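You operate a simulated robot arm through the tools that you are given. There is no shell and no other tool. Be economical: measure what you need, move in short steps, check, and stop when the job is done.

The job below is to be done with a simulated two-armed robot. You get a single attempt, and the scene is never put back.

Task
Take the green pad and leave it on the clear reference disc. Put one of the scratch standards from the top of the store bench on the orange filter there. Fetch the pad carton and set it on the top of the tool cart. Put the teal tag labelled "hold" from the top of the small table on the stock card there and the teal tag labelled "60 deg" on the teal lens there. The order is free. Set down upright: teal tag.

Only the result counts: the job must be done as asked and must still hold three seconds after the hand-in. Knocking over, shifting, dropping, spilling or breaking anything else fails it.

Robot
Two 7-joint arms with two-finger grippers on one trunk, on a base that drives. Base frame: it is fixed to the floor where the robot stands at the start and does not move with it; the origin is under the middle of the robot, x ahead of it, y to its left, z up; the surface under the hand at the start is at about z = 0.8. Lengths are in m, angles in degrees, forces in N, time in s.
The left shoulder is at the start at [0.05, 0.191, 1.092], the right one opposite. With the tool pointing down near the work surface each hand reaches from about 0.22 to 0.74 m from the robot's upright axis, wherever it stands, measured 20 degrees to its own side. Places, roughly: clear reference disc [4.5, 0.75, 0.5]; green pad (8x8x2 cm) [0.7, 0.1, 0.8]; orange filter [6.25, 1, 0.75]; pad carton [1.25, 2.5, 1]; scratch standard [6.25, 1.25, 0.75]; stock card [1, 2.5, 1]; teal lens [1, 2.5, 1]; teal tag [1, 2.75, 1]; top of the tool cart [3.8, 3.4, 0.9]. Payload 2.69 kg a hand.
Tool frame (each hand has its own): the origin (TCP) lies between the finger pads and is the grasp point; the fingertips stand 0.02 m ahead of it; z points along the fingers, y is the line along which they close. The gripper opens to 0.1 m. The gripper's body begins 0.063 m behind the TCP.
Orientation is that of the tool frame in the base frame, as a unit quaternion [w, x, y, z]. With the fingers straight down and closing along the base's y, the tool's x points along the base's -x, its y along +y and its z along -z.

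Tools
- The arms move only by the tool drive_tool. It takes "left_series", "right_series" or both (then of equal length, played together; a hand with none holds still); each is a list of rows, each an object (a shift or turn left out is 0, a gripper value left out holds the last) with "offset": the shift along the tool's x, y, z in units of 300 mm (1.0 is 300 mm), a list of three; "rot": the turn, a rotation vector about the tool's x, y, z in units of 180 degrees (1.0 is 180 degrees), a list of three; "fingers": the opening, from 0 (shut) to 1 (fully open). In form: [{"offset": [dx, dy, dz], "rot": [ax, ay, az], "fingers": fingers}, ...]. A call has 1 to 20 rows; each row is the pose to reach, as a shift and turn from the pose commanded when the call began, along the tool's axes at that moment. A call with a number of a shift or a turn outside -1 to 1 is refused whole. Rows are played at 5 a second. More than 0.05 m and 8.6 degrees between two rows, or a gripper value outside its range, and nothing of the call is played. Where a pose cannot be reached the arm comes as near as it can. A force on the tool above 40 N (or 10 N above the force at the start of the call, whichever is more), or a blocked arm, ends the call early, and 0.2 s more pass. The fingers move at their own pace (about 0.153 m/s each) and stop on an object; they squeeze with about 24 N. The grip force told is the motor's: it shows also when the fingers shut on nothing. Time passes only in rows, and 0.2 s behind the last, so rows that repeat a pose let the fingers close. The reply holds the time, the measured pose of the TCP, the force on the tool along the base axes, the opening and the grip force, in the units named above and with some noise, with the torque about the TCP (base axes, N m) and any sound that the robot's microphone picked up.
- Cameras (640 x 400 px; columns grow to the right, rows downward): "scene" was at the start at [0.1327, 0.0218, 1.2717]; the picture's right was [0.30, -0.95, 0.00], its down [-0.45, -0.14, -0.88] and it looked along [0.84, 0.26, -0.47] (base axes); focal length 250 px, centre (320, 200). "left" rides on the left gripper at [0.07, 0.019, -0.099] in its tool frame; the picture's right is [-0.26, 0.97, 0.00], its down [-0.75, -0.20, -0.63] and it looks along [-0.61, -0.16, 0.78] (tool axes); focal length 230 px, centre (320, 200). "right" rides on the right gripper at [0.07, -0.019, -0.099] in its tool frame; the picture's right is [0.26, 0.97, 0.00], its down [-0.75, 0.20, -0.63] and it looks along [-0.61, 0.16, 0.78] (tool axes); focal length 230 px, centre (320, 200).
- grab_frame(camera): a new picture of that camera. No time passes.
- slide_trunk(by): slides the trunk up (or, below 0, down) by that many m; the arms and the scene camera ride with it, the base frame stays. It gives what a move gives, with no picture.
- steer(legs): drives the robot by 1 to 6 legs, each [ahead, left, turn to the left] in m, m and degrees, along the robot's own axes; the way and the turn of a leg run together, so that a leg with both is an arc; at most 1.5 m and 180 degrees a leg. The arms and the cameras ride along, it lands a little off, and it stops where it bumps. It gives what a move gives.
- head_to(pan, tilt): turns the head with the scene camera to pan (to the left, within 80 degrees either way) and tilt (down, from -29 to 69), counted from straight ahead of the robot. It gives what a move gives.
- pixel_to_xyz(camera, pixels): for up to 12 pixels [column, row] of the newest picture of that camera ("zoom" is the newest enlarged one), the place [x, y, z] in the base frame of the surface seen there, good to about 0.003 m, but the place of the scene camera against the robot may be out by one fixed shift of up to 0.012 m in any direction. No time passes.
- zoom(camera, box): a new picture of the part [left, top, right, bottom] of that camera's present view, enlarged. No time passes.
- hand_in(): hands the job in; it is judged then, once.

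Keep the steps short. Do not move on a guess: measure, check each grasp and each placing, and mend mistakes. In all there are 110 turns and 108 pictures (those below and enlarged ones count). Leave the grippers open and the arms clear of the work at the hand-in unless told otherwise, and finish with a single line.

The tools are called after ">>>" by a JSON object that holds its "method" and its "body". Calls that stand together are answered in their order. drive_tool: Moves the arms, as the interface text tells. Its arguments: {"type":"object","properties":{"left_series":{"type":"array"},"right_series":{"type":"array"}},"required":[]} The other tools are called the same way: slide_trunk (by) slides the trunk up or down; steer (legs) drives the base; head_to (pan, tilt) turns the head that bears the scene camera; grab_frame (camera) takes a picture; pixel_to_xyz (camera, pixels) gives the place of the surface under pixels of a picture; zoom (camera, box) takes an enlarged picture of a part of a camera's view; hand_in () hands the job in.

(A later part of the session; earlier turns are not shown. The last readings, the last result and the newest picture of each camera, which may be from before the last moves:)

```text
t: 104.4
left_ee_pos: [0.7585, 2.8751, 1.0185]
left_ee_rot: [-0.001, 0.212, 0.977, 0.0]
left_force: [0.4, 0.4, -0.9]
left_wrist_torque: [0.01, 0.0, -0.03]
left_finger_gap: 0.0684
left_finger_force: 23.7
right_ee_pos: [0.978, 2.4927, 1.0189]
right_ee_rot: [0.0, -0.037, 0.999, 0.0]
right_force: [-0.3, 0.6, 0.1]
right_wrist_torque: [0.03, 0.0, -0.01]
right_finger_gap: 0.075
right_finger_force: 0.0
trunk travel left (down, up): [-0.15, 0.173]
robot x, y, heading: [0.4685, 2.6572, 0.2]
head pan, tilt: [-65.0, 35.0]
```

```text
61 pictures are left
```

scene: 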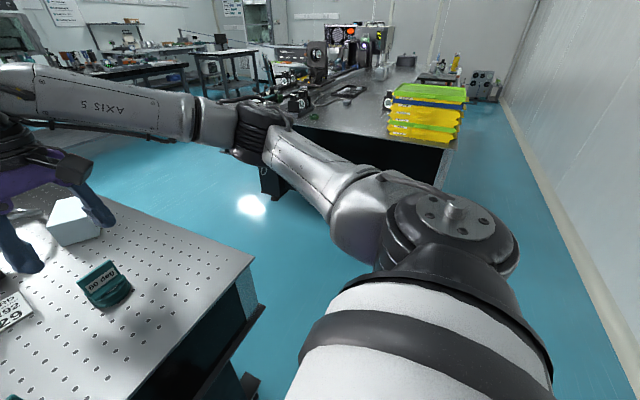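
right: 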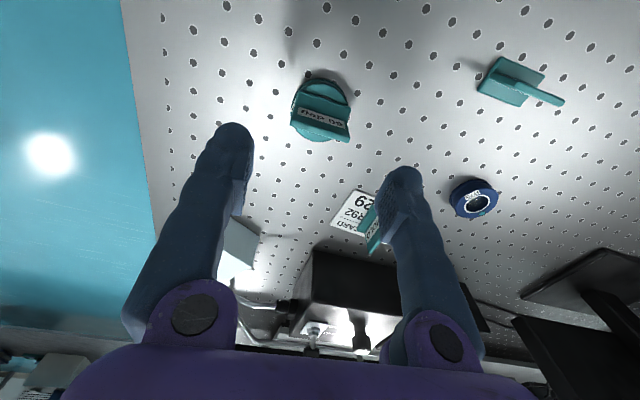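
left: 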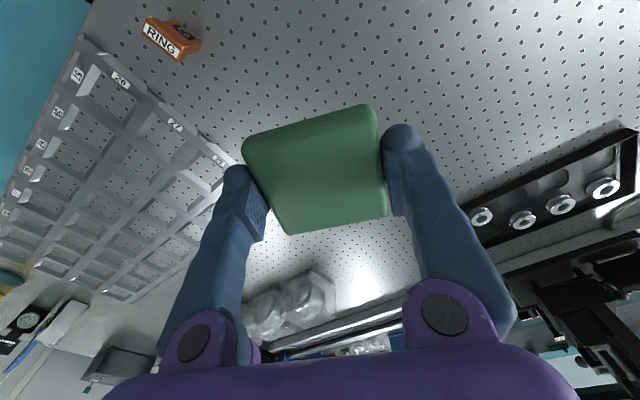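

The carton's long side lies at −33° and its short side (~6 cm) at 60°. It's best grasped from the table's south-east side with a heading of about 120°. I'll retract the right hand and drive round: right, ahead through the gap, then turn.

>>> {"method": "drive_tool", "body": {"right_series": [{"offset": [0, 0, -0.1]}, {"offset": [0.13, 0, -0.13], "rot": [0, 0, 0.02]}, {"offset": [0.26, 0, -0.13], "rot": [0, 0, 0.02]}, {"offset": [0.4, 0, -0.13], "rot": [0, 0, 0.02]}, {"offset": [0.4, 0, -0.13], "rot": [0, 0, 0.02], "fingers": 1}]}}

>>> {"method": "steer", "body": {"legs": [[0, -0.84, 0], [0.89, 0, 0]]}}

>>> {"method": "head_to", "body": {"pan": 50, "tilt": 25}}

>>> {"method": "grab_frame", "body": {"camera": "scene"}}

```text
t: 105.6
left_ee_pos: [0.7597, 2.8742, 1.017]
left_ee_rot: [-0.001, 0.212, 0.977, -0.001]
left_force: [-0.2, 0.0, -0.1]
left_wrist_torque: [-0.01, 0.0, 0.03]
left_finger_gap: 0.0682
left_finger_force: 23.9
right_ee_pos: [0.8579, 2.4818, 1.0574]
right_ee_rot: [0.0, -0.006, 1.0, 0.0]
right_force: [-0.2, -0.2, 0.2]
right_wrist_torque: [-0.01, 0.01, -0.03]
right_finger_gap: 0.1001
right_finger_force: 0.1
trunk travel left (down, up): [-0.15, 0.173]
robot x, y, heading: [0.4649, 2.6557, -0.1]
head pan, tilt: [-65.0, 35.0]
```

```text
t: 117.6
left_ee_pos: [1.6466, 2.0594, 1.017]
left_ee_rot: [-0.001, 0.199, 0.98, 0.0]
left_force: [0.2, -0.4, -0.1]
left_wrist_torque: [-0.04, 0.0, -0.03]
left_finger_gap: 0.0682
left_finger_force: 24.0
right_ee_pos: [1.7554, 1.6698, 1.0568]
right_ee_rot: [-0.001, -0.019, 1.0, 0.0]
right_force: [0.1, 0.8, 1.1]
right_wrist_torque: [-0.02, -0.01, -0.03]
right_finger_gap: 0.1
right_finger_force: 0.2
trunk travel left (down, up): [-0.15, 0.173]
robot x, y, heading: [1.3618, 1.8347, 1.5]
head pan, tilt: [-65.0, 35.0]
```

```text
t: 119.6
left_ee_pos: [1.6454, 2.0596, 1.0178]
left_ee_rot: [0.0, 0.199, 0.98, 0.0]
left_force: [0.2, 0.6, -0.5]
left_wrist_torque: [0.0, 0.0, -0.01]
left_finger_gap: 0.068
left_finger_force: 24.2
right_ee_pos: [1.7546, 1.6686, 1.0578]
right_ee_rot: [0.0, -0.019, 1.0, 0.0]
right_force: [0.0, -0.7, -0.1]
right_wrist_torque: [-0.02, 0.01, 0.04]
right_finger_gap: 0.1001
right_finger_force: 0.1
trunk travel left (down, up): [-0.15, 0.173]
robot x, y, heading: [1.3548, 1.8307, 1.6]
head pan, tilt: [50.0, 25.0]
```

```text
60 pictures are left
```

scene: 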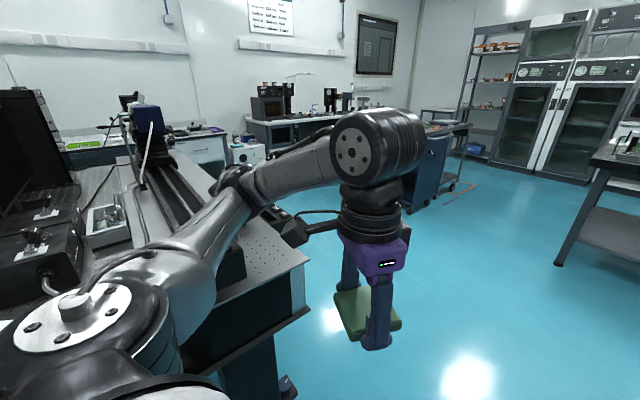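

Clear to turn left 118°.

>>> {"method": "steer", "body": {"legs": [[0, 0, 118.4]]}}

>>> {"method": "grab_frame", "body": {"camera": "right"}}

>>> {"method": "head_to", "body": {"pan": 0, "tilt": 40}}

>>> {"method": "grab_frame", "body": {"camera": "scene"}}

```text
t: 124.9
left_ee_pos: [1.0223, 1.9773, 1.0181]
left_ee_rot: [0.0, 0.741, -0.672, 0.0]
left_force: [-0.1, -0.2, -0.2]
left_wrist_torque: [0.0, 0.0, 0.0]
left_finger_gap: 0.0684
left_finger_force: 23.9
right_ee_pos: [1.3128, 2.2593, 1.0573]
right_ee_rot: [0.0, 0.869, -0.495, 0.0]
right_force: [-0.4, 1.0, 0.5]
right_wrist_torque: [0.01, -0.01, -0.01]
right_finger_gap: 0.1
right_finger_force: 0.0
trunk travel left (down, up): [-0.15, 0.173]
robot x, y, heading: [1.3579, 1.83, 120.1]
head pan, tilt: [50.0, 25.0]
```

```text
59 pictures are left
```

right: 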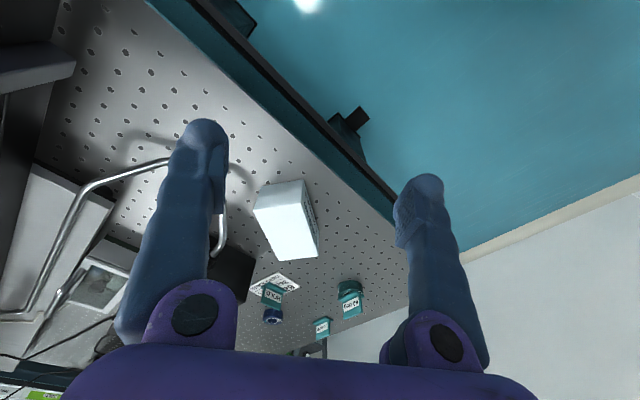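

```text
t: 126.1
left_ee_pos: [1.0212, 1.976, 1.016]
left_ee_rot: [0.001, 0.741, -0.672, 0.001]
left_force: [-0.2, 0.3, -0.6]
left_wrist_torque: [-0.02, -0.02, 0.02]
left_finger_gap: 0.0683
left_finger_force: 23.7
right_ee_pos: [1.3124, 2.2593, 1.057]
right_ee_rot: [0.0, 0.869, -0.495, 0.0]
right_force: [-0.6, -0.3, 0.2]
right_wrist_torque: [-0.02, 0.0, -0.02]
right_finger_gap: 0.1001
right_finger_force: 0.0
trunk travel left (down, up): [-0.15, 0.173]
robot x, y, heading: [1.3608, 1.8357, 120.1]
head pan, tilt: [0.0, 40.0]
```

```text
58 pictures are left
```

scene: 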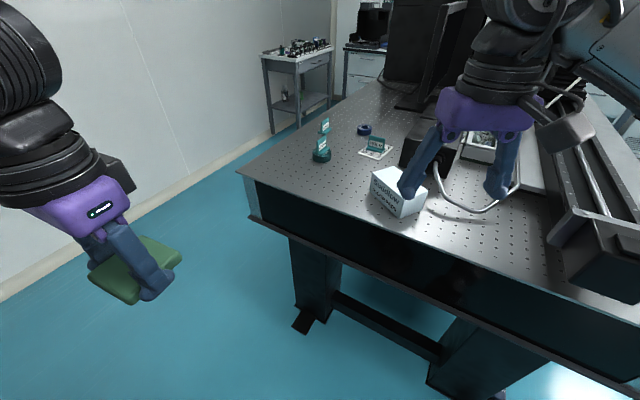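

>>> {"method": "zoom", "body": {"camera": "right", "box": [230, 160, 350, 280]}}

>>> {"method": "pixel_to_xyz", "body": {"camera": "right", "pixels": [[258, 211], [296, 206], [315, 253], [280, 257], [302, 184], [256, 205], [288, 230], [310, 205], [318, 240]]}}

```text
3.33 times, centred on (290, 220) of right
```

zoom: 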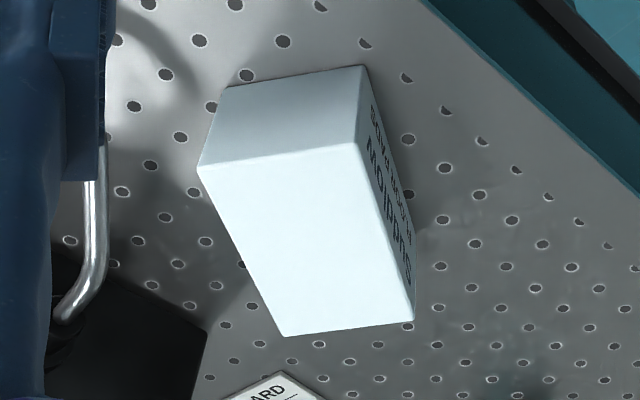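

```text
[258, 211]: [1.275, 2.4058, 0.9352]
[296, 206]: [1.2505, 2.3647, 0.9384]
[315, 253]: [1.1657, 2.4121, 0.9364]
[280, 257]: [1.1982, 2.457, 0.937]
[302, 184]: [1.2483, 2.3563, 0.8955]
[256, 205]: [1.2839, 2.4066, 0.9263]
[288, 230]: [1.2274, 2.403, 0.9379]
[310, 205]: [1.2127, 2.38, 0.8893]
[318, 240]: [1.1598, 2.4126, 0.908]
```

>>> {"method": "pixel_to_xyz", "body": {"camera": "zoom", "pixels": [[93, 200], [96, 240], [80, 290], [200, 345], [140, 60], [60, 320]]}}

>>> {"method": "zoom", "body": {"camera": "scene", "box": [340, 110, 540, 240]}}

>>> {"method": "pixel_to_xyz", "body": {"camera": "zoom", "pixels": [[320, 230], [350, 290], [400, 310], [470, 310], [330, 200], [140, 190], [270, 240]]}}

```text
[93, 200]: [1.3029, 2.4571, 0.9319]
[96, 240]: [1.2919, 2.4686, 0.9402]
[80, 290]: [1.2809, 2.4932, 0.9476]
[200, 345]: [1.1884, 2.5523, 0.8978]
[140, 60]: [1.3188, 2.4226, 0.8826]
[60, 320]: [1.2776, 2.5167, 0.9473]
```

```text
3.08 times, centred on (440, 175) of scene
```

zoom: 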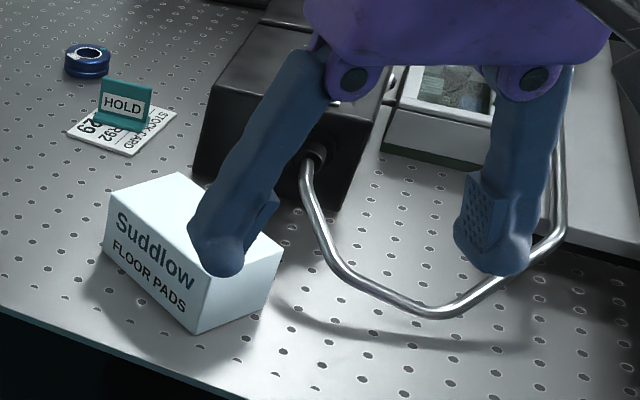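

```text
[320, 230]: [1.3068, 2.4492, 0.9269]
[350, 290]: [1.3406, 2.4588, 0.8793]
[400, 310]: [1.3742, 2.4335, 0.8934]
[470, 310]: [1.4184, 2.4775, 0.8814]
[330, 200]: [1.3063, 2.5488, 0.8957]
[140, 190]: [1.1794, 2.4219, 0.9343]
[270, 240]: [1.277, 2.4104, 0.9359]
```

The carton reads "Suddlow FLOOR PADS". Metal tube passes about 3 cm from where the far finger goes, so I'll grasp slightly off towards the far end, with an opening of 85 mm. Moving above first.

>>> {"method": "drive_tool", "body": {"right_series": [{"offset": [-0.12, 0.004, 0], "rot": [0, 0, -0.03], "fingers": 0.85}, {"offset": [-0.24, 0.008, 0], "rot": [0, 0, -0.06]}, {"offset": [-0.36, 0.01, 0.0], "rot": [0, 0, -0.09]}, {"offset": [-0.48, 0.014, 0.0], "rot": [0, 0, -0.12]}, {"offset": [-0.602, 0.017, 0.0], "rot": [0, 0, -0.1417]}, {"offset": [-0.602, 0.017, 0.1], "rot": [0, 0, -0.1417]}, {"offset": [-0.602, 0.017, 0.2], "rot": [0, 0, -0.1417]}, {"offset": [-0.602, 0.017, 0.2], "rot": [0, 0, -0.1417]}]}}

>>> {"method": "grab_frame", "body": {"camera": "right"}}

```text
t: 127.9
left_ee_pos: [1.0219, 1.9782, 1.0184]
left_ee_rot: [0.001, 0.741, -0.671, 0.001]
left_force: [-1.0, 0.4, -0.3]
left_wrist_torque: [0.01, -0.01, 0.02]
left_finger_gap: 0.068
left_finger_force: 23.5
right_ee_pos: [1.2177, 2.4115, 0.9972]
right_ee_rot: [0.0, 0.957, -0.29, 0.001]
right_force: [-0.3, 0.3, 0.1]
right_wrist_torque: [-0.03, -0.02, -0.02]
right_finger_gap: 0.085
right_finger_force: 0.1
trunk travel left (down, up): [-0.15, 0.173]
robot x, y, heading: [1.3578, 1.8348, 120.2]
head pan, tilt: [0.0, 40.0]
```

```text
55 pictures are left
```

right: 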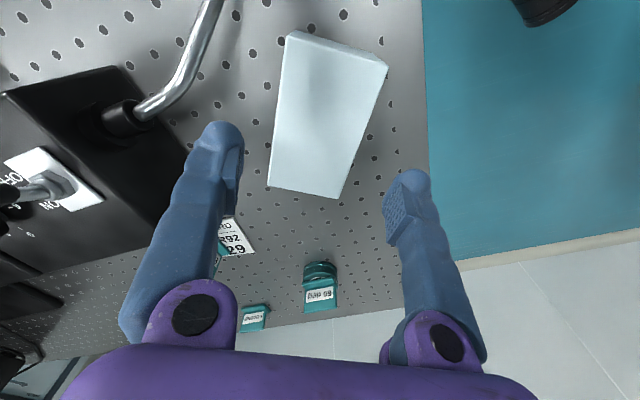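

>>> {"method": "pixel_to_xyz", "body": {"camera": "right", "pixels": [[290, 40], [378, 72], [336, 192], [271, 184], [318, 120], [276, 120], [358, 128]]}}

```text
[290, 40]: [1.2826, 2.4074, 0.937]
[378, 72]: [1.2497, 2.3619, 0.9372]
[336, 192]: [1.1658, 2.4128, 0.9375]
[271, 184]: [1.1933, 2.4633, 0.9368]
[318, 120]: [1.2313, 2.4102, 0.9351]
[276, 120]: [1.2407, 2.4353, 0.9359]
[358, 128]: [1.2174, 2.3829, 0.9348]
```

Aligned within 2°. Descending to z≈0.912 and closing.

>>> {"method": "drive_tool", "body": {"right_series": [{"offset": [0, -0.009, 0.09], "rot": [0, 0, -0.011]}, {"offset": [0, -0.009, 0.18], "rot": [0, 0, -0.011]}, {"offset": [0, -0.009, 0.24], "rot": [0, 0, -0.011]}, {"offset": [0, -0.009, 0.284], "rot": [0, 0, -0.011]}, {"offset": [0, -0.009, 0.284], "rot": [0, 0, -0.011]}, {"offset": [0, -0.009, 0.284], "rot": [0, 0, -0.011], "fingers": 0.4}, {"offset": [0, -0.009, 0.284], "rot": [0, 0, -0.011], "fingers": 0.4}, {"offset": [0, -0.009, 0.284], "rot": [0, 0, -0.011], "fingers": 0.4}]}}

```text
t: 129.7
left_ee_pos: [1.0233, 1.9777, 1.0185]
left_ee_rot: [0.0, 0.741, -0.672, 0.0]
left_force: [0.5, 0.4, 0.0]
left_wrist_torque: [0.01, 0.0, -0.02]
left_finger_gap: 0.0683
left_finger_force: 24.1
right_ee_pos: [1.2178, 2.4159, 0.9105]
right_ee_rot: [0.0, 0.962, -0.273, 0.0]
right_force: [-0.3, -1.1, 0.6]
right_wrist_torque: [0.04, 0.05, 0.0]
right_finger_gap: 0.0675
right_finger_force: 24.0
trunk travel left (down, up): [-0.15, 0.173]
robot x, y, heading: [1.3585, 1.8327, 120.0]
head pan, tilt: [0.0, 40.0]
```

Gripped (gap 67 mm). Lifting 0.12 and drawing back.

>>> {"method": "drive_tool", "body": {"right_series": [{"offset": [0, 0, -0.1]}, {"offset": [0, 0, -0.2]}, {"offset": [0, 0, -0.3]}, {"offset": [0, 0, -0.4]}, {"offset": [0.14, 0.045, -0.4]}, {"offset": [0.28, 0.09, -0.4]}, {"offset": [0.42, 0.135, -0.4]}, {"offset": [0.546, 0.18, -0.4]}, {"offset": [0.546, 0.18, -0.4]}]}}

>>> {"method": "grab_frame", "body": {"camera": "right"}}

>>> {"method": "head_to", "body": {"pan": -75, "tilt": 15}}

>>> {"method": "grab_frame", "body": {"camera": "scene"}}

```text
t: 131.7
left_ee_pos: [1.0213, 1.9784, 1.0188]
left_ee_rot: [0.001, 0.741, -0.672, 0.001]
left_force: [0.0, 0.0, 0.7]
left_wrist_torque: [0.0, -0.01, 0.02]
left_finger_gap: 0.0684
left_finger_force: 24.4
right_ee_pos: [1.327, 2.2811, 1.033]
right_ee_rot: [0.0, 0.962, -0.273, 0.0]
right_force: [0.1, -0.4, -2.4]
right_wrist_torque: [-0.02, -0.03, 0.0]
right_finger_gap: 0.0675
right_finger_force: 24.1
trunk travel left (down, up): [-0.15, 0.173]
robot x, y, heading: [1.3618, 1.8329, 120.1]
head pan, tilt: [0.0, 40.0]
```

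```text
54 pictures are left
```

right: 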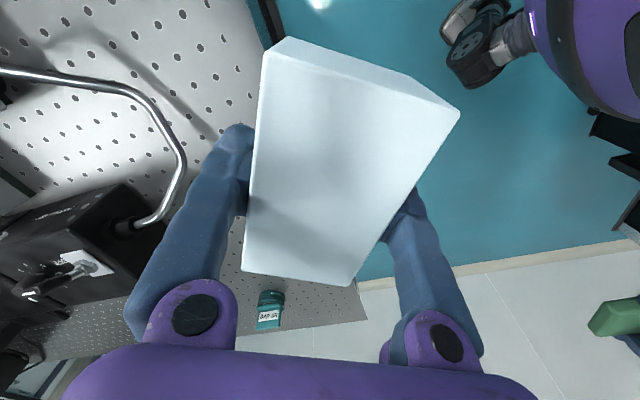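

```text
t: 133.2
left_ee_pos: [1.0226, 1.9778, 1.0186]
left_ee_rot: [0.001, 0.741, -0.672, 0.001]
left_force: [-0.3, -1.0, -1.1]
left_wrist_torque: [0.0, 0.02, -0.03]
left_finger_gap: 0.0679
left_finger_force: 23.7
right_ee_pos: [1.3272, 2.2831, 1.0331]
right_ee_rot: [0.0, 0.962, -0.274, 0.0]
right_force: [0.3, 0.6, -2.6]
right_wrist_torque: [-0.02, 0.06, -0.02]
right_finger_gap: 0.0679
right_finger_force: 23.6
trunk travel left (down, up): [-0.15, 0.173]
robot x, y, heading: [1.3622, 1.8331, 120.2]
head pan, tilt: [-75.0, 15.0]
```

```text
53 pictures are left
```

scene: 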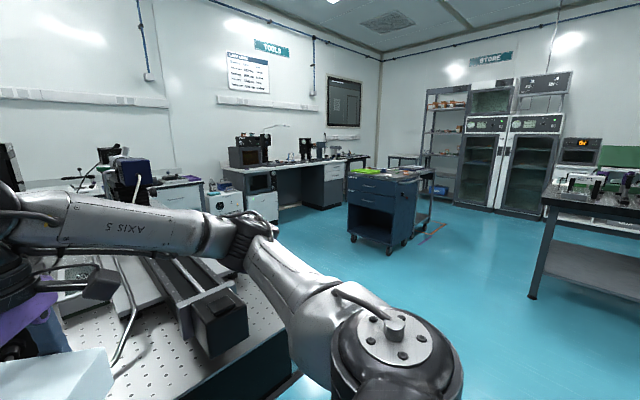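

Carton held. The blue tool cart stands at (380,205). Measuring it and the surrounding floor.

>>> {"method": "zoom", "body": {"camera": "scene", "box": [320, 140, 480, 260]}}

>>> {"method": "pixel_to_xyz", "body": {"camera": "scene", "pixels": [[350, 240], [388, 255], [349, 175], [388, 182], [418, 175], [405, 175], [380, 175], [530, 298], [548, 200], [430, 230], [415, 235]]}}

```text
3.33 times, centred on (400, 200) of scene
```

zoom: 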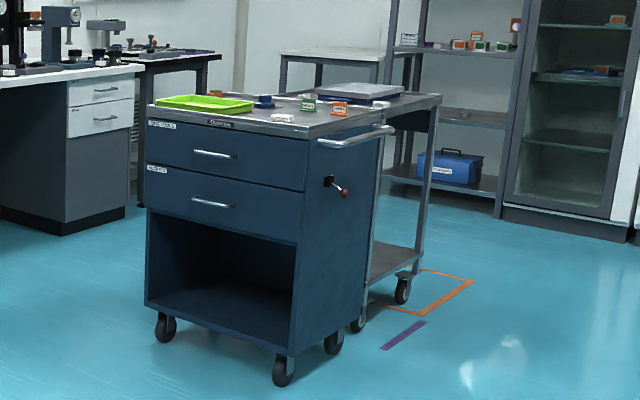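

```text
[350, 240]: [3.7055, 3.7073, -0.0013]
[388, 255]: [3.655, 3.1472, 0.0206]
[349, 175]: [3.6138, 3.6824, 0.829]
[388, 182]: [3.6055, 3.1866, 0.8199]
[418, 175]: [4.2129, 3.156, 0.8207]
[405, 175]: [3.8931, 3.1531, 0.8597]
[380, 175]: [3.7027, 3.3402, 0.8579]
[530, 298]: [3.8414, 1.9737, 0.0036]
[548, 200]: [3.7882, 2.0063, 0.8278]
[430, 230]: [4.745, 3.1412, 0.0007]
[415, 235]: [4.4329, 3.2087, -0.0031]
```

Two trolleys; the near blue one with drawers at (3.6–4.1, 3.15–3.7), top z≈0.86, is at the given place. Turning to heading 0 and driving to its west side.

>>> {"method": "steer", "body": {"legs": [[0, 0, -120], [1.4, 0, 0], [0.2, 1.5, 0]]}}

>>> {"method": "head_to", "body": {"pan": 0, "tilt": 25}}

>>> {"method": "grab_frame", "body": {"camera": "scene"}}

```text
refused: leg 3 is longer than a leg can be; nothing moved
```

```text
t: 134.6
left_ee_pos: [1.0226, 1.9776, 1.018]
left_ee_rot: [0.0, 0.741, -0.671, 0.001]
left_force: [-0.7, -0.3, 0.3]
left_wrist_torque: [-0.01, 0.03, 0.01]
left_finger_gap: 0.0685
left_finger_force: 24.5
right_ee_pos: [1.3268, 2.2819, 1.0308]
right_ee_rot: [0.0, 0.961, -0.275, 0.0]
right_force: [0.4, -0.4, -2.0]
right_wrist_torque: [0.0, 0.02, 0.01]
right_finger_gap: 0.0677
right_finger_force: 24.2
trunk travel left (down, up): [-0.15, 0.173]
robot x, y, heading: [1.3572, 1.8338, 120.3]
head pan, tilt: [0.0, 25.0]
```

```text
51 pictures are left
```

scene: 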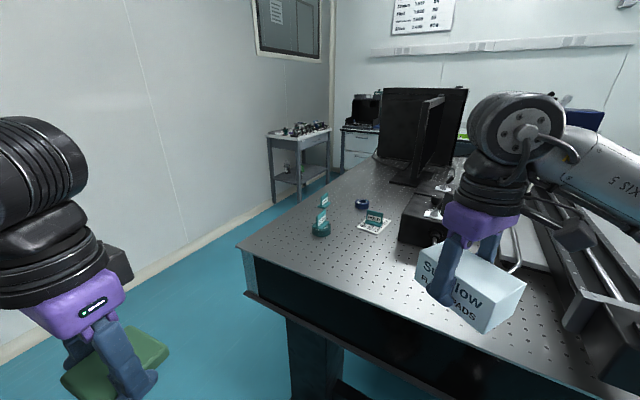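

The last leg was too long and refused; splitting it.

>>> {"method": "steer", "body": {"legs": [[0, 0, -120.2], [1.4, 0, 0], [0.1, 0.8, 0], [0.1, 0.75, 0]]}}

>>> {"method": "grab_frame", "body": {"camera": "scene"}}

```text
t: 160.2
left_ee_pos: [3.2586, 3.5845, 1.0174]
left_ee_rot: [0.0, 0.224, 0.975, 0.0]
left_force: [-0.5, 0.5, 0.3]
left_wrist_torque: [-0.01, -0.01, 0.0]
left_finger_gap: 0.0683
left_finger_force: 24.1
right_ee_pos: [3.3596, 3.1658, 1.032]
right_ee_rot: [0.0, -0.231, 0.973, -0.001]
right_force: [-0.1, 0.7, -1.2]
right_wrist_torque: [0.0, -0.02, 0.02]
right_finger_gap: 0.0677
right_finger_force: 24.0
trunk travel left (down, up): [-0.15, 0.173]
robot x, y, heading: [2.9596, 3.3757, -1.4]
head pan, tilt: [0.0, 25.0]
```

```text
50 pictures are left
```

scene: 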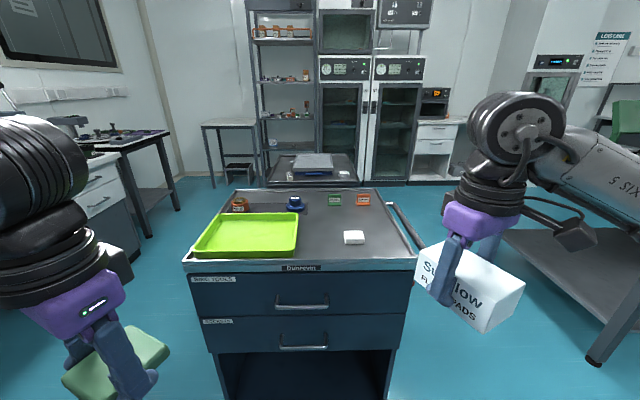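

The cart top has a free area in the middle and to the right. Measuring it.

>>> {"method": "zoom", "body": {"camera": "scene", "box": [180, 170, 430, 290]}}

>>> {"method": "pixel_to_xyz", "body": {"camera": "scene", "pixels": [[298, 250], [298, 215], [345, 240], [363, 238], [354, 232], [335, 200], [363, 203], [295, 203], [325, 225], [400, 250], [375, 195], [320, 268]]}}

```text
2.56 times, centred on (305, 230) of scene
```

zoom: 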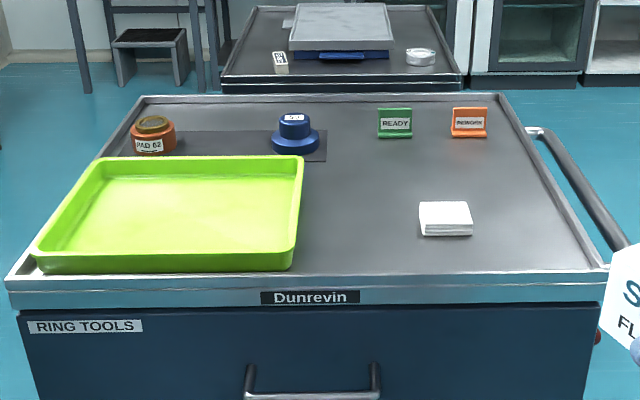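

```text
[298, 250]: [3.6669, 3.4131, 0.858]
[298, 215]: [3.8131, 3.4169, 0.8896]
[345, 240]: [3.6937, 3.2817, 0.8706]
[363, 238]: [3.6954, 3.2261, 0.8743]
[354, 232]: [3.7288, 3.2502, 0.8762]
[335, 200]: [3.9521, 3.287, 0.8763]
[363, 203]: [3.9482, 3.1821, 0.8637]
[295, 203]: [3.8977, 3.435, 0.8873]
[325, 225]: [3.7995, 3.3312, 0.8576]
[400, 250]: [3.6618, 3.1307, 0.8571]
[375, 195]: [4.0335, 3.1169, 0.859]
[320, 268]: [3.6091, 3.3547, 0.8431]
```

A free spot is at about (3.83, 3.33) on the cart's top (z≈0.857). Moving the base a little closer.

>>> {"method": "steer", "body": {"legs": [[0.24, 0.11, 1.4]]}}

>>> {"method": "head_to", "body": {"pan": 0, "tilt": 35}}

```text
t: 162.1
left_ee_pos: [3.4946, 3.7005, 1.0179]
left_ee_rot: [-0.001, 0.209, 0.978, -0.001]
left_force: [-0.1, 0.4, 1.0]
left_wrist_torque: [-0.05, 0.02, -0.01]
left_finger_gap: 0.0684
left_finger_force: 23.8
right_ee_pos: [3.6075, 3.2859, 1.0319]
right_ee_rot: [0.001, -0.245, 0.969, 0.0]
right_force: [0.4, -0.7, -1.9]
right_wrist_torque: [-0.02, 0.0, 0.01]
right_finger_gap: 0.0675
right_finger_force: 24.5
trunk travel left (down, up): [-0.15, 0.173]
robot x, y, heading: [3.2054, 3.4781, 0.5]
head pan, tilt: [0.0, 25.0]
```

```text
t: 162.8
left_ee_pos: [3.4948, 3.7008, 1.0175]
left_ee_rot: [-0.001, 0.21, 0.978, 0.001]
left_force: [-1.1, -0.8, 0.1]
left_wrist_torque: [0.01, 0.0, 0.01]
left_finger_gap: 0.0681
left_finger_force: 24.2
right_ee_pos: [3.6079, 3.2854, 1.0321]
right_ee_rot: [0.0, -0.245, 0.969, 0.0]
right_force: [0.0, -0.3, -1.6]
right_wrist_torque: [-0.02, 0.0, 0.0]
right_finger_gap: 0.0678
right_finger_force: 24.0
trunk travel left (down, up): [-0.15, 0.173]
robot x, y, heading: [3.2023, 3.4833, 0.4]
head pan, tilt: [0.0, 35.0]
```

>>> {"method": "drive_tool", "body": {"right_series": [{"offset": [-0.12, -0.033, 0], "rot": [0, 0, 0.027]}, {"offset": [-0.24, -0.066, 0], "rot": [0, 0, 0.053]}, {"offset": [-0.36, -0.1, 0], "rot": [0, 0, 0.08]}, {"offset": [-0.48, -0.133, 0], "rot": [0, 0, 0.106]}, {"offset": [-0.6, -0.166, 0.03], "rot": [0, 0, 0.132]}, {"offset": [-0.715, -0.198, 0.07], "rot": [0, 0, 0.158]}, {"offset": [-0.715, -0.198, 0.173], "rot": [0, 0, 0.158]}, {"offset": [-0.715, -0.198, 0.173], "rot": [0, 0, 0.158]}]}}

>>> {"method": "grab_frame", "body": {"camera": "right"}}

>>> {"method": "grab_frame", "body": {"camera": "scene"}}

```text
t: 164.6
left_ee_pos: [3.4938, 3.7008, 1.0167]
left_ee_rot: [0.0, 0.21, 0.978, 0.001]
left_force: [0.0, -0.5, -0.9]
left_wrist_torque: [-0.02, -0.02, 0.0]
left_finger_gap: 0.0685
left_finger_force: 23.6
right_ee_pos: [3.825, 3.3335, 0.9793]
right_ee_rot: [0.0, 0.0, 1.0, -0.001]
right_force: [0.4, -0.5, -1.1]
right_wrist_torque: [0.0, -0.03, -0.01]
right_finger_gap: 0.0678
right_finger_force: 23.7
trunk travel left (down, up): [-0.15, 0.173]
robot x, y, heading: [3.2036, 3.4823, 0.3]
head pan, tilt: [0.0, 35.0]
```

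```text
48 pictures are left
```

right: 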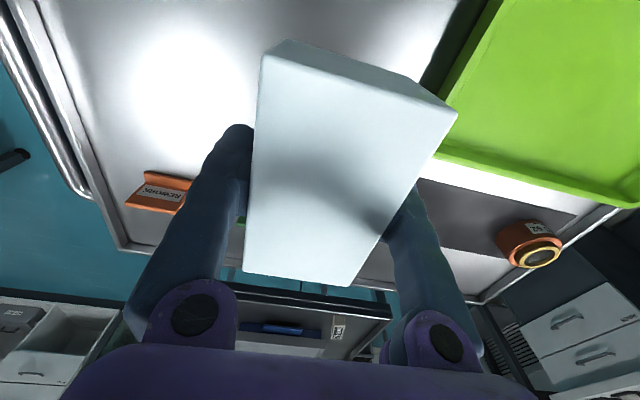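

```text
47 pictures are left
```

scene: 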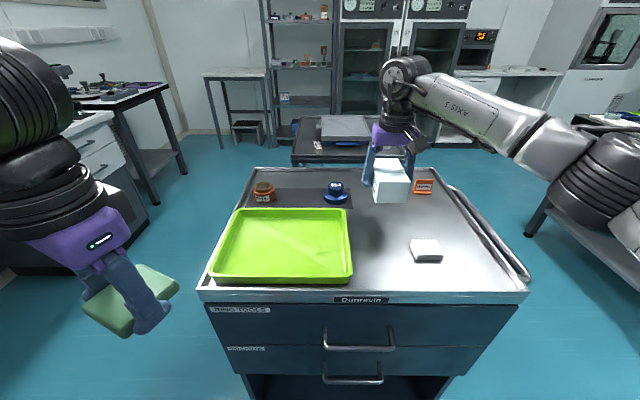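

>>> {"method": "pixel_to_xyz", "body": {"camera": "right", "pixels": [[468, 80], [445, 155], [350, 275], [246, 222], [165, 190], [420, 250], [250, 150], [455, 115], [245, 270]]}}

>>> {"method": "pixel_to_xyz", "body": {"camera": "scene", "pixels": [[350, 260], [352, 230], [412, 245], [425, 240], [421, 186], [337, 190], [380, 240], [390, 190]]}}

```text
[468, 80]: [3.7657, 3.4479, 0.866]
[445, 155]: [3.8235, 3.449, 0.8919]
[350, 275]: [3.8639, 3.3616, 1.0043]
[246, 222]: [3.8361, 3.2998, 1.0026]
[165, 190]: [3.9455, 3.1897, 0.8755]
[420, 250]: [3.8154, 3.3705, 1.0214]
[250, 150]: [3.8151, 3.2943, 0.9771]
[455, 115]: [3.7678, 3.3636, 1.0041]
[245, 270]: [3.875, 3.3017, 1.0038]
```

```text
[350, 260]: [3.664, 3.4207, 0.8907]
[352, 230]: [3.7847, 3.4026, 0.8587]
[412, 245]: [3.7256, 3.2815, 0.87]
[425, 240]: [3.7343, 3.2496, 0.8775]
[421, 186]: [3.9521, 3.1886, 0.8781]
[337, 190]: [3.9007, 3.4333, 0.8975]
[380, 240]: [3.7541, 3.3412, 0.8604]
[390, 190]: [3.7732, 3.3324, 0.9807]
```

Spot is clear on all sides. Lowering.

>>> {"method": "drive_tool", "body": {"right_series": [{"offset": [0, 0, 0.12]}, {"offset": [0, 0, 0.22]}, {"offset": [0, 0, 0.27]}, {"offset": [0, 0, 0.285]}, {"offset": [0, 0, 0.295]}, {"offset": [0, 0, 0.302]}]}}

```text
t: 166.0
left_ee_pos: [3.4929, 3.7019, 1.0192]
left_ee_rot: [0.0, 0.21, 0.978, 0.0]
left_force: [0.2, 0.2, 0.4]
left_wrist_torque: [0.01, -0.02, 0.0]
left_finger_gap: 0.0683
left_finger_force: 24.2
right_ee_pos: [3.8232, 3.3339, 0.8924]
right_ee_rot: [0.002, 0.0, 1.0, 0.0]
right_force: [0.6, -1.7, 11.0]
right_wrist_torque: [-0.42, 0.72, 0.12]
right_finger_gap: 0.0677
right_finger_force: 24.0
trunk travel left (down, up): [-0.15, 0.173]
robot x, y, heading: [3.2027, 3.4805, 0.2]
head pan, tilt: [0.0, 35.0]
```

Contact at 11 N. Releasing and rising.

>>> {"method": "drive_tool", "body": {"right_series": [{"offset": [0, 0, -0.006]}, {"offset": [0, 0, -0.006], "fingers": 0.9}, {"offset": [0, 0, -0.006], "fingers": 0.9}, {"offset": [0, 0, -0.1]}, {"offset": [0, 0, -0.22]}, {"offset": [0, 0, -0.35]}, {"offset": [0, 0, -0.45]}, {"offset": [0, 0, -0.45]}]}}

>>> {"method": "grab_frame", "body": {"camera": "right"}}

>>> {"method": "grab_frame", "body": {"camera": "scene"}}

```text
t: 167.8
left_ee_pos: [3.495, 3.7017, 1.0169]
left_ee_rot: [0.0, 0.209, 0.978, 0.001]
left_force: [-0.4, -0.2, 0.0]
left_wrist_torque: [0.01, 0.01, -0.01]
left_finger_gap: 0.0683
left_finger_force: 24.4
right_ee_pos: [3.824, 3.3356, 1.0261]
right_ee_rot: [-0.001, -0.001, 1.0, 0.0]
right_force: [0.4, 0.9, 0.5]
right_wrist_torque: [-0.01, 0.05, 0.0]
right_finger_gap: 0.0899
right_finger_force: 0.1
trunk travel left (down, up): [-0.15, 0.173]
robot x, y, heading: [3.2039, 3.4813, 0.4]
head pan, tilt: [0.0, 35.0]
```

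```text
46 pictures are left
```

right: 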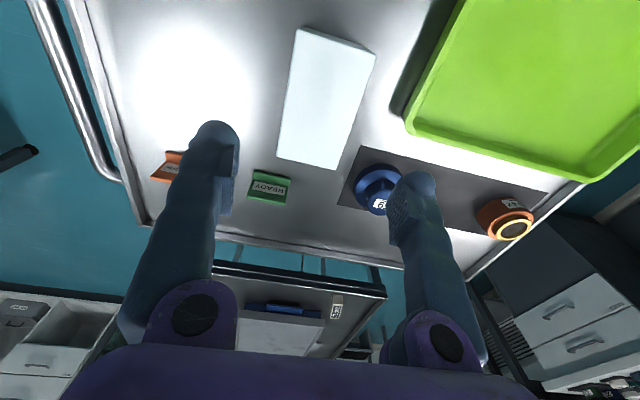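

```text
45 pictures are left
```

scene: 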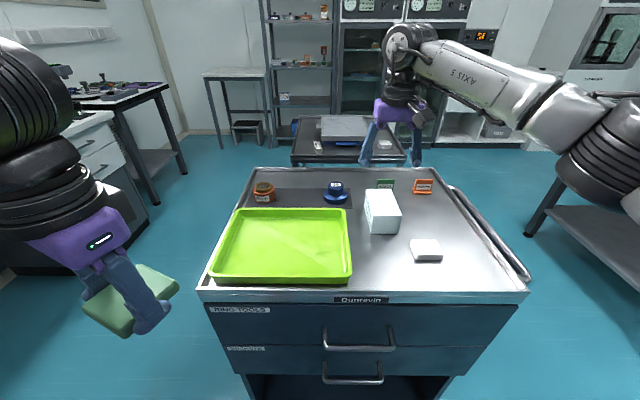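

Carton stands on the cart. Retracting the right hand, backing off, then looking toward the low reference-disc place.

>>> {"method": "drive_tool", "body": {"right_series": [{"offset": [0.14, 0, -0.03]}, {"offset": [0.28, 0, -0.06]}, {"offset": [0.42, 0, -0.06]}, {"offset": [0.56, 0, -0.06]}, {"offset": [0.7, 0, -0.06]}, {"offset": [0.7, 0, -0.06]}]}}

>>> {"method": "steer", "body": {"legs": [[-0.35, 0, 0], [0, 0, -60]]}}

>>> {"method": "head_to", "body": {"pan": 0, "tilt": 15}}

>>> {"method": "grab_frame", "body": {"camera": "scene"}}

```text
t: 169.2
left_ee_pos: [3.4946, 3.7023, 1.0172]
left_ee_rot: [-0.001, 0.209, 0.978, 0.0]
left_force: [0.0, 0.2, -0.2]
left_wrist_torque: [0.05, -0.02, 0.01]
left_finger_gap: 0.0683
left_finger_force: 23.3
right_ee_pos: [3.6129, 3.3354, 1.0407]
right_ee_rot: [0.0, 0.002, 1.0, 0.0]
right_force: [-1.2, 0.3, -0.1]
right_wrist_torque: [0.0, -0.02, 0.0]
right_finger_gap: 0.0901
right_finger_force: 0.3
trunk travel left (down, up): [-0.15, 0.173]
robot x, y, heading: [3.2048, 3.4832, 0.7]
head pan, tilt: [0.0, 35.0]
```

```text
t: 174.1
left_ee_pos: [3.1947, 3.3366, 1.0189]
left_ee_rot: [-0.001, 0.669, 0.743, 0.0]
left_force: [-0.7, 0.1, -1.0]
left_wrist_torque: [0.04, -0.01, -0.02]
left_finger_gap: 0.0684
left_finger_force: 23.7
right_ee_pos: [2.9368, 3.0503, 1.0407]
right_ee_rot: [0.0, 0.498, 0.867, 0.0]
right_force: [0.1, -0.2, 0.9]
right_wrist_torque: [-0.02, 0.0, -0.01]
right_finger_gap: 0.0902
right_finger_force: 0.1
trunk travel left (down, up): [-0.15, 0.173]
robot x, y, heading: [2.8575, 3.4803, -59.3]
head pan, tilt: [0.0, 35.0]
```

```text
t: 174.9
left_ee_pos: [3.1939, 3.3371, 1.0188]
left_ee_rot: [0.0, 0.67, 0.743, 0.0]
left_force: [0.2, 0.5, 0.9]
left_wrist_torque: [-0.01, 0.02, 0.0]
left_finger_gap: 0.0684
left_finger_force: 24.0
right_ee_pos: [2.9377, 3.052, 1.0408]
right_ee_rot: [0.001, 0.499, 0.867, 0.0]
right_force: [0.0, 0.5, -0.1]
right_wrist_torque: [0.03, -0.02, -0.01]
right_finger_gap: 0.0899
right_finger_force: 0.0
trunk travel left (down, up): [-0.15, 0.173]
robot x, y, heading: [2.856, 3.4767, -59.5]
head pan, tilt: [0.0, 15.0]
```

```text
44 pictures are left
```

scene: 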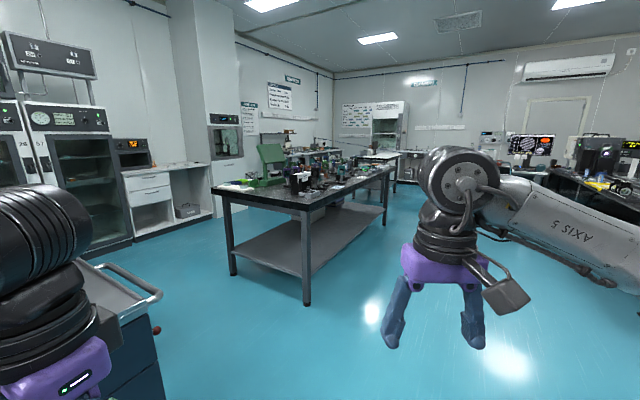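

Measuring the table and its lower shelf.

>>> {"method": "pixel_to_xyz", "body": {"camera": "scene", "pixels": [[307, 300], [233, 270], [302, 213], [385, 222], [385, 175], [215, 190], [290, 255], [340, 235], [392, 190], [160, 195], [300, 250], [395, 165]]}}

>>> {"method": "zoom", "body": {"camera": "scene", "box": [200, 120, 420, 310]}}

```text
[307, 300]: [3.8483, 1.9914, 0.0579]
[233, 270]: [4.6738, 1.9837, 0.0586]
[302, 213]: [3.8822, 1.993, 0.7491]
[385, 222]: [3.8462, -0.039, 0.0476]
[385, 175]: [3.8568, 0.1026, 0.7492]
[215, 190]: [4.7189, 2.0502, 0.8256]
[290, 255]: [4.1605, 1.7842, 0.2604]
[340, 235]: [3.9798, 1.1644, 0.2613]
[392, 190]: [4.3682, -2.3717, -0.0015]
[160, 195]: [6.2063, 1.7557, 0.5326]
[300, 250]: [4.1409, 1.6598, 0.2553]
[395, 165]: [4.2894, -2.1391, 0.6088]
```

```text
2.11 times, centred on (310, 215) of scene
```

zoom: 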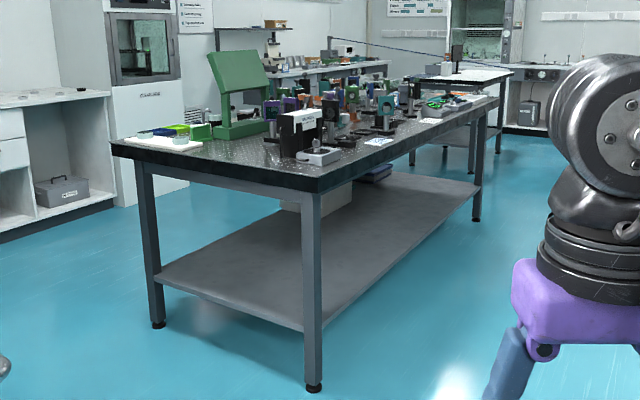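

The disc (z≈0.5) must be below the table's top, near its east edge (x≈4.7). I'll drive through the gap between cart and table to the east aisle.

>>> {"method": "steer", "body": {"legs": [[0, 0, 59.5], [0, -0.9, 0], [1.3, 0, 0], [1.25, 0, 0]]}}

>>> {"method": "head_to", "body": {"pan": -75, "tilt": 30}}

>>> {"method": "grab_frame", "body": {"camera": "scene"}}

```text
t: 197.8
left_ee_pos: [5.6882, 2.8283, 1.0184]
left_ee_rot: [-0.001, 0.213, 0.977, 0.0]
left_force: [0.3, -0.6, -0.7]
left_wrist_torque: [-0.03, 0.02, 0.03]
left_finger_gap: 0.0683
left_finger_force: 23.8
right_ee_pos: [5.803, 2.4614, 1.0418]
right_ee_rot: [0.0, 0.004, 1.0, 0.0]
right_force: [0.3, 1.0, -0.1]
right_wrist_torque: [0.01, 0.02, 0.01]
right_finger_gap: 0.0899
right_finger_force: 0.0
trunk travel left (down, up): [-0.15, 0.173]
robot x, y, heading: [5.3928, 2.6113, 0.1]
head pan, tilt: [0.0, 15.0]
```

```text
t: 199.3
left_ee_pos: [5.6878, 2.8273, 1.0178]
left_ee_rot: [-0.002, 0.213, 0.977, -0.001]
left_force: [-0.4, 0.5, 0.7]
left_wrist_torque: [-0.04, -0.01, 0.0]
left_finger_gap: 0.0684
left_finger_force: 24.5
right_ee_pos: [5.8039, 2.4621, 1.0412]
right_ee_rot: [0.0, 0.003, 1.0, 0.0]
right_force: [-0.1, 0.9, -0.2]
right_wrist_torque: [0.04, -0.02, -0.04]
right_finger_gap: 0.09
right_finger_force: 0.0
trunk travel left (down, up): [-0.15, 0.173]
robot x, y, heading: [5.39, 2.6096, 0.1]
head pan, tilt: [-75.0, 30.0]
```

```text
42 pictures are left
```

scene: 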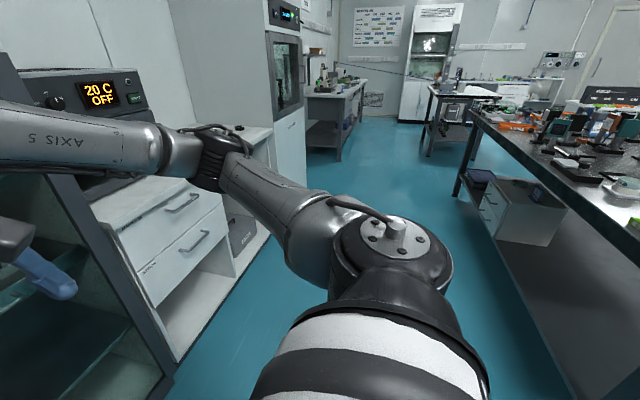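

>>> {"method": "zoom", "body": {"camera": "scene", "box": [430, 90, 600, 260]}}

>>> {"method": "pixel_to_xyz", "body": {"camera": "scene", "pixels": [[500, 200], [530, 240], [565, 210], [525, 185], [480, 175], [480, 130], [455, 190], [580, 290], [170, 360], [265, 240], [305, 180], [350, 140]]}}

```text
2.35 times, centred on (515, 175) of scene
```

zoom: 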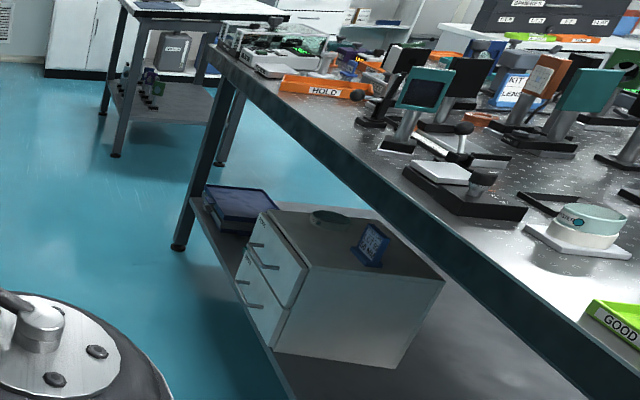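

```text
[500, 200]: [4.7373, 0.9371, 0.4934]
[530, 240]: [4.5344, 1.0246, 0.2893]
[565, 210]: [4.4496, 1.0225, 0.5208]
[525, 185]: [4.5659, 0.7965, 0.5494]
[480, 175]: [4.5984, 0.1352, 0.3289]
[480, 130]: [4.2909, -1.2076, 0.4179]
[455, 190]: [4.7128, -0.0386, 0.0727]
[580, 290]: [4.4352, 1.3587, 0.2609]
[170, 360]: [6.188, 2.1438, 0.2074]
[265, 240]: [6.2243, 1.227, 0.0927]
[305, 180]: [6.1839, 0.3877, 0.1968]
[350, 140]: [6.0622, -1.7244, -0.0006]
```

A clear disc lies on a white drawer cabinet on the table's lower shelf (top z≈0.54), open to the east aisle. The pad will need a sideways grasp for that. First to the middle of this aisle to see both sides.

>>> {"method": "steer", "body": {"legs": [[0, 0, -90], [1.4, 0.05, 0]]}}

>>> {"method": "head_to", "body": {"pan": 70, "tilt": 30}}

>>> {"method": "grab_frame", "body": {"camera": "scene"}}

>>> {"method": "head_to", "body": {"pan": -80, "tilt": 45}}

>>> {"method": "grab_frame", "body": {"camera": "scene"}}

```text
t: 210.2
left_ee_pos: [5.639, 0.8921, 1.0174]
left_ee_rot: [-0.001, 0.843, 0.538, 0.001]
left_force: [1.3, 0.7, -0.3]
left_wrist_torque: [0.02, 0.0, -0.02]
left_finger_gap: 0.0683
left_finger_force: 24.2
right_ee_pos: [5.2719, 0.78, 1.0402]
right_ee_rot: [0.0, 0.712, 0.702, 0.0]
right_force: [0.5, -0.4, -0.1]
right_wrist_torque: [0.01, 0.03, -0.03]
right_finger_gap: 0.0903
right_finger_force: 0.1
trunk travel left (down, up): [-0.15, 0.173]
robot x, y, heading: [5.4215, 1.1873, -90.2]
head pan, tilt: [-75.0, 30.0]
```

```text
t: 212.5
left_ee_pos: [5.6384, 0.8926, 1.0191]
left_ee_rot: [-0.001, 0.843, 0.538, 0.001]
left_force: [-0.5, 0.4, 0.0]
left_wrist_torque: [0.01, 0.0, 0.04]
left_finger_gap: 0.0681
left_finger_force: 24.1
right_ee_pos: [5.2706, 0.7794, 1.0412]
right_ee_rot: [0.001, 0.712, 0.702, 0.0]
right_force: [-0.1, 0.2, 0.6]
right_wrist_torque: [0.02, -0.01, 0.0]
right_finger_gap: 0.0898
right_finger_force: 0.2
trunk travel left (down, up): [-0.15, 0.173]
robot x, y, heading: [5.4218, 1.1915, -90.1]
head pan, tilt: [70.0, 30.0]
```

```text
40 pictures are left
```

scene: 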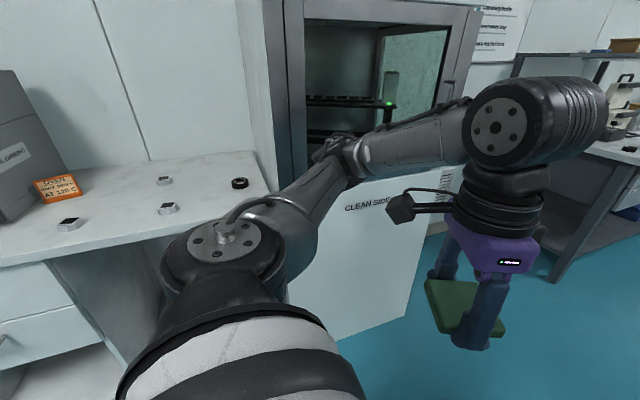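

```text
t: 214.9
left_ee_pos: [5.6375, 0.8928, 1.0182]
left_ee_rot: [-0.001, 0.843, 0.537, 0.001]
left_force: [-0.5, 0.6, -0.5]
left_wrist_torque: [0.02, -0.01, 0.02]
left_finger_gap: 0.0684
left_finger_force: 23.9
right_ee_pos: [5.2712, 0.7798, 1.041]
right_ee_rot: [0.001, 0.712, 0.703, 0.0]
right_force: [0.2, -0.3, 0.2]
right_wrist_torque: [0.0, 0.01, 0.03]
right_finger_gap: 0.0899
right_finger_force: 0.0
trunk travel left (down, up): [-0.15, 0.173]
robot x, y, heading: [5.4231, 1.1872, -90.5]
head pan, tilt: [-80.0, 45.0]
```

```text
39 pictures are left
```

scene: 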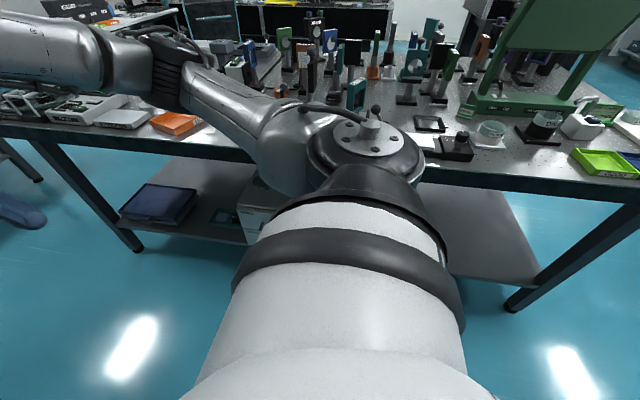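

The store bench holds small standards and a dark ring filter. Turning to face it.

>>> {"method": "steer", "body": {"legs": [[0, 0, 90.3]]}}

>>> {"method": "head_to", "body": {"pan": 0, "tilt": 30}}

>>> {"method": "grab_frame", "body": {"camera": "scene"}}

```text
t: 219.1
left_ee_pos: [5.7172, 1.4024, 1.0173]
left_ee_rot: [-0.001, 0.217, 0.976, 0.001]
left_force: [-0.7, 0.4, -0.1]
left_wrist_torque: [0.03, 0.0, -0.01]
left_finger_gap: 0.0685
left_finger_force: 23.8
right_ee_pos: [5.83, 1.0369, 1.0419]
right_ee_rot: [0.0, 0.009, 1.0, 0.001]
right_force: [0.3, -0.4, 0.1]
right_wrist_torque: [0.01, 0.01, -0.03]
right_finger_gap: 0.0899
right_finger_force: 0.0
trunk travel left (down, up): [-0.15, 0.173]
robot x, y, heading: [5.4201, 1.1861, -0.6]
head pan, tilt: [-80.0, 45.0]
```

```text
t: 220.6
left_ee_pos: [5.7169, 1.4033, 1.0181]
left_ee_rot: [-0.002, 0.218, 0.976, 0.0]
left_force: [-0.3, -0.2, -0.7]
left_wrist_torque: [-0.01, -0.03, 0.0]
left_finger_gap: 0.0682
left_finger_force: 23.8
right_ee_pos: [5.8287, 1.0352, 1.0411]
right_ee_rot: [0.0, 0.009, 1.0, 0.0]
right_force: [-0.1, -0.5, -0.4]
right_wrist_torque: [0.0, -0.03, 0.03]
right_finger_gap: 0.0901
right_finger_force: 0.0
trunk travel left (down, up): [-0.15, 0.173]
robot x, y, heading: [5.4218, 1.1876, -0.5]
head pan, tilt: [0.0, 30.0]
```

```text
38 pictures are left
```

scene: 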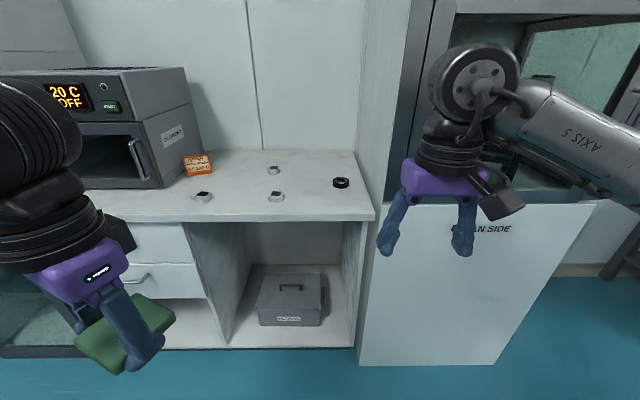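

>>> {"method": "zoom", "body": {"camera": "scene", "box": [180, 140, 380, 220]}}

>>> {"method": "pixel_to_xyz", "body": {"camera": "scene", "pixels": [[203, 196], [273, 170], [276, 196], [341, 182], [300, 215], [372, 215], [240, 200], [310, 205], [350, 205], [197, 166], [365, 180], [330, 160]]}}

```text
3.20 times, centred on (280, 180) of scene
```

zoom: 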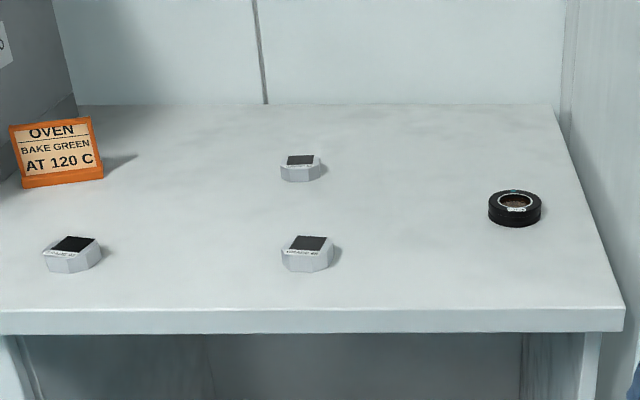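

```text
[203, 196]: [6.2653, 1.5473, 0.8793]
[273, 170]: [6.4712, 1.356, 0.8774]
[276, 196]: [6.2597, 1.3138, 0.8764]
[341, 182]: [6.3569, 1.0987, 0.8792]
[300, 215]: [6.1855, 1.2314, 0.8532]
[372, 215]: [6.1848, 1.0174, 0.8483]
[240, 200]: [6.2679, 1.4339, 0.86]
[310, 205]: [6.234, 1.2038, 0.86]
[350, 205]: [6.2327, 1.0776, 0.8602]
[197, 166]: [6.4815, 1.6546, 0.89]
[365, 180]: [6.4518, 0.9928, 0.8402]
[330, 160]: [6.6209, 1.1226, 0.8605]
```

Three standards on the counter (z≈0.86); the black ring with an orange-brown glass at (6.36,1.10) is the filter. Checking the label and the oven's front before driving closer.

>>> {"method": "pixel_to_xyz", "body": {"camera": "scene", "pixels": [[100, 85], [150, 165], [120, 160], [180, 130], [70, 180]]}}

>>> {"method": "steer", "body": {"legs": [[0.34, 0.1, 0.5]]}}

>>> {"method": "grab_frame", "body": {"camera": "right"}}

```text
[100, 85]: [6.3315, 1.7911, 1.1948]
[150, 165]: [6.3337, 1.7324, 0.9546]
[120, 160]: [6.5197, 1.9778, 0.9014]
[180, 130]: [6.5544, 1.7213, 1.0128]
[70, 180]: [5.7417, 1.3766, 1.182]
```

```text
t: 222.9
left_ee_pos: [6.0564, 1.5045, 1.0173]
left_ee_rot: [-0.001, 0.215, 0.977, 0.001]
left_force: [0.3, 0.3, 0.0]
left_wrist_torque: [0.0, -0.01, 0.01]
left_finger_gap: 0.0683
left_finger_force: 24.4
right_ee_pos: [6.172, 1.1384, 1.042]
right_ee_rot: [0.0, 0.005, 1.0, 0.0]
right_force: [0.4, -0.1, 0.1]
right_wrist_torque: [0.0, 0.0, 0.01]
right_finger_gap: 0.0901
right_finger_force: 0.1
trunk travel left (down, up): [-0.15, 0.173]
robot x, y, heading: [5.7621, 1.2885, -0.1]
head pan, tilt: [0.0, 30.0]
```

```text
36 pictures are left
```

right: 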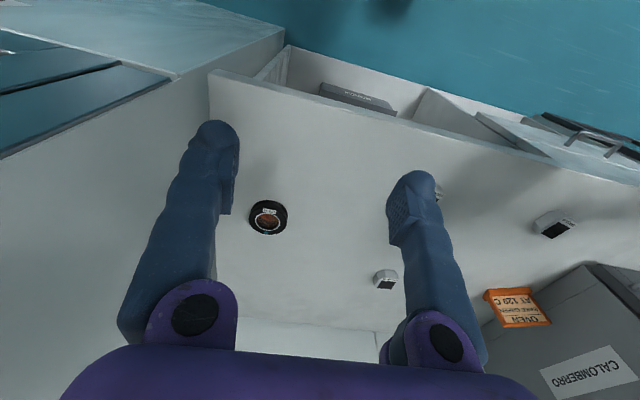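

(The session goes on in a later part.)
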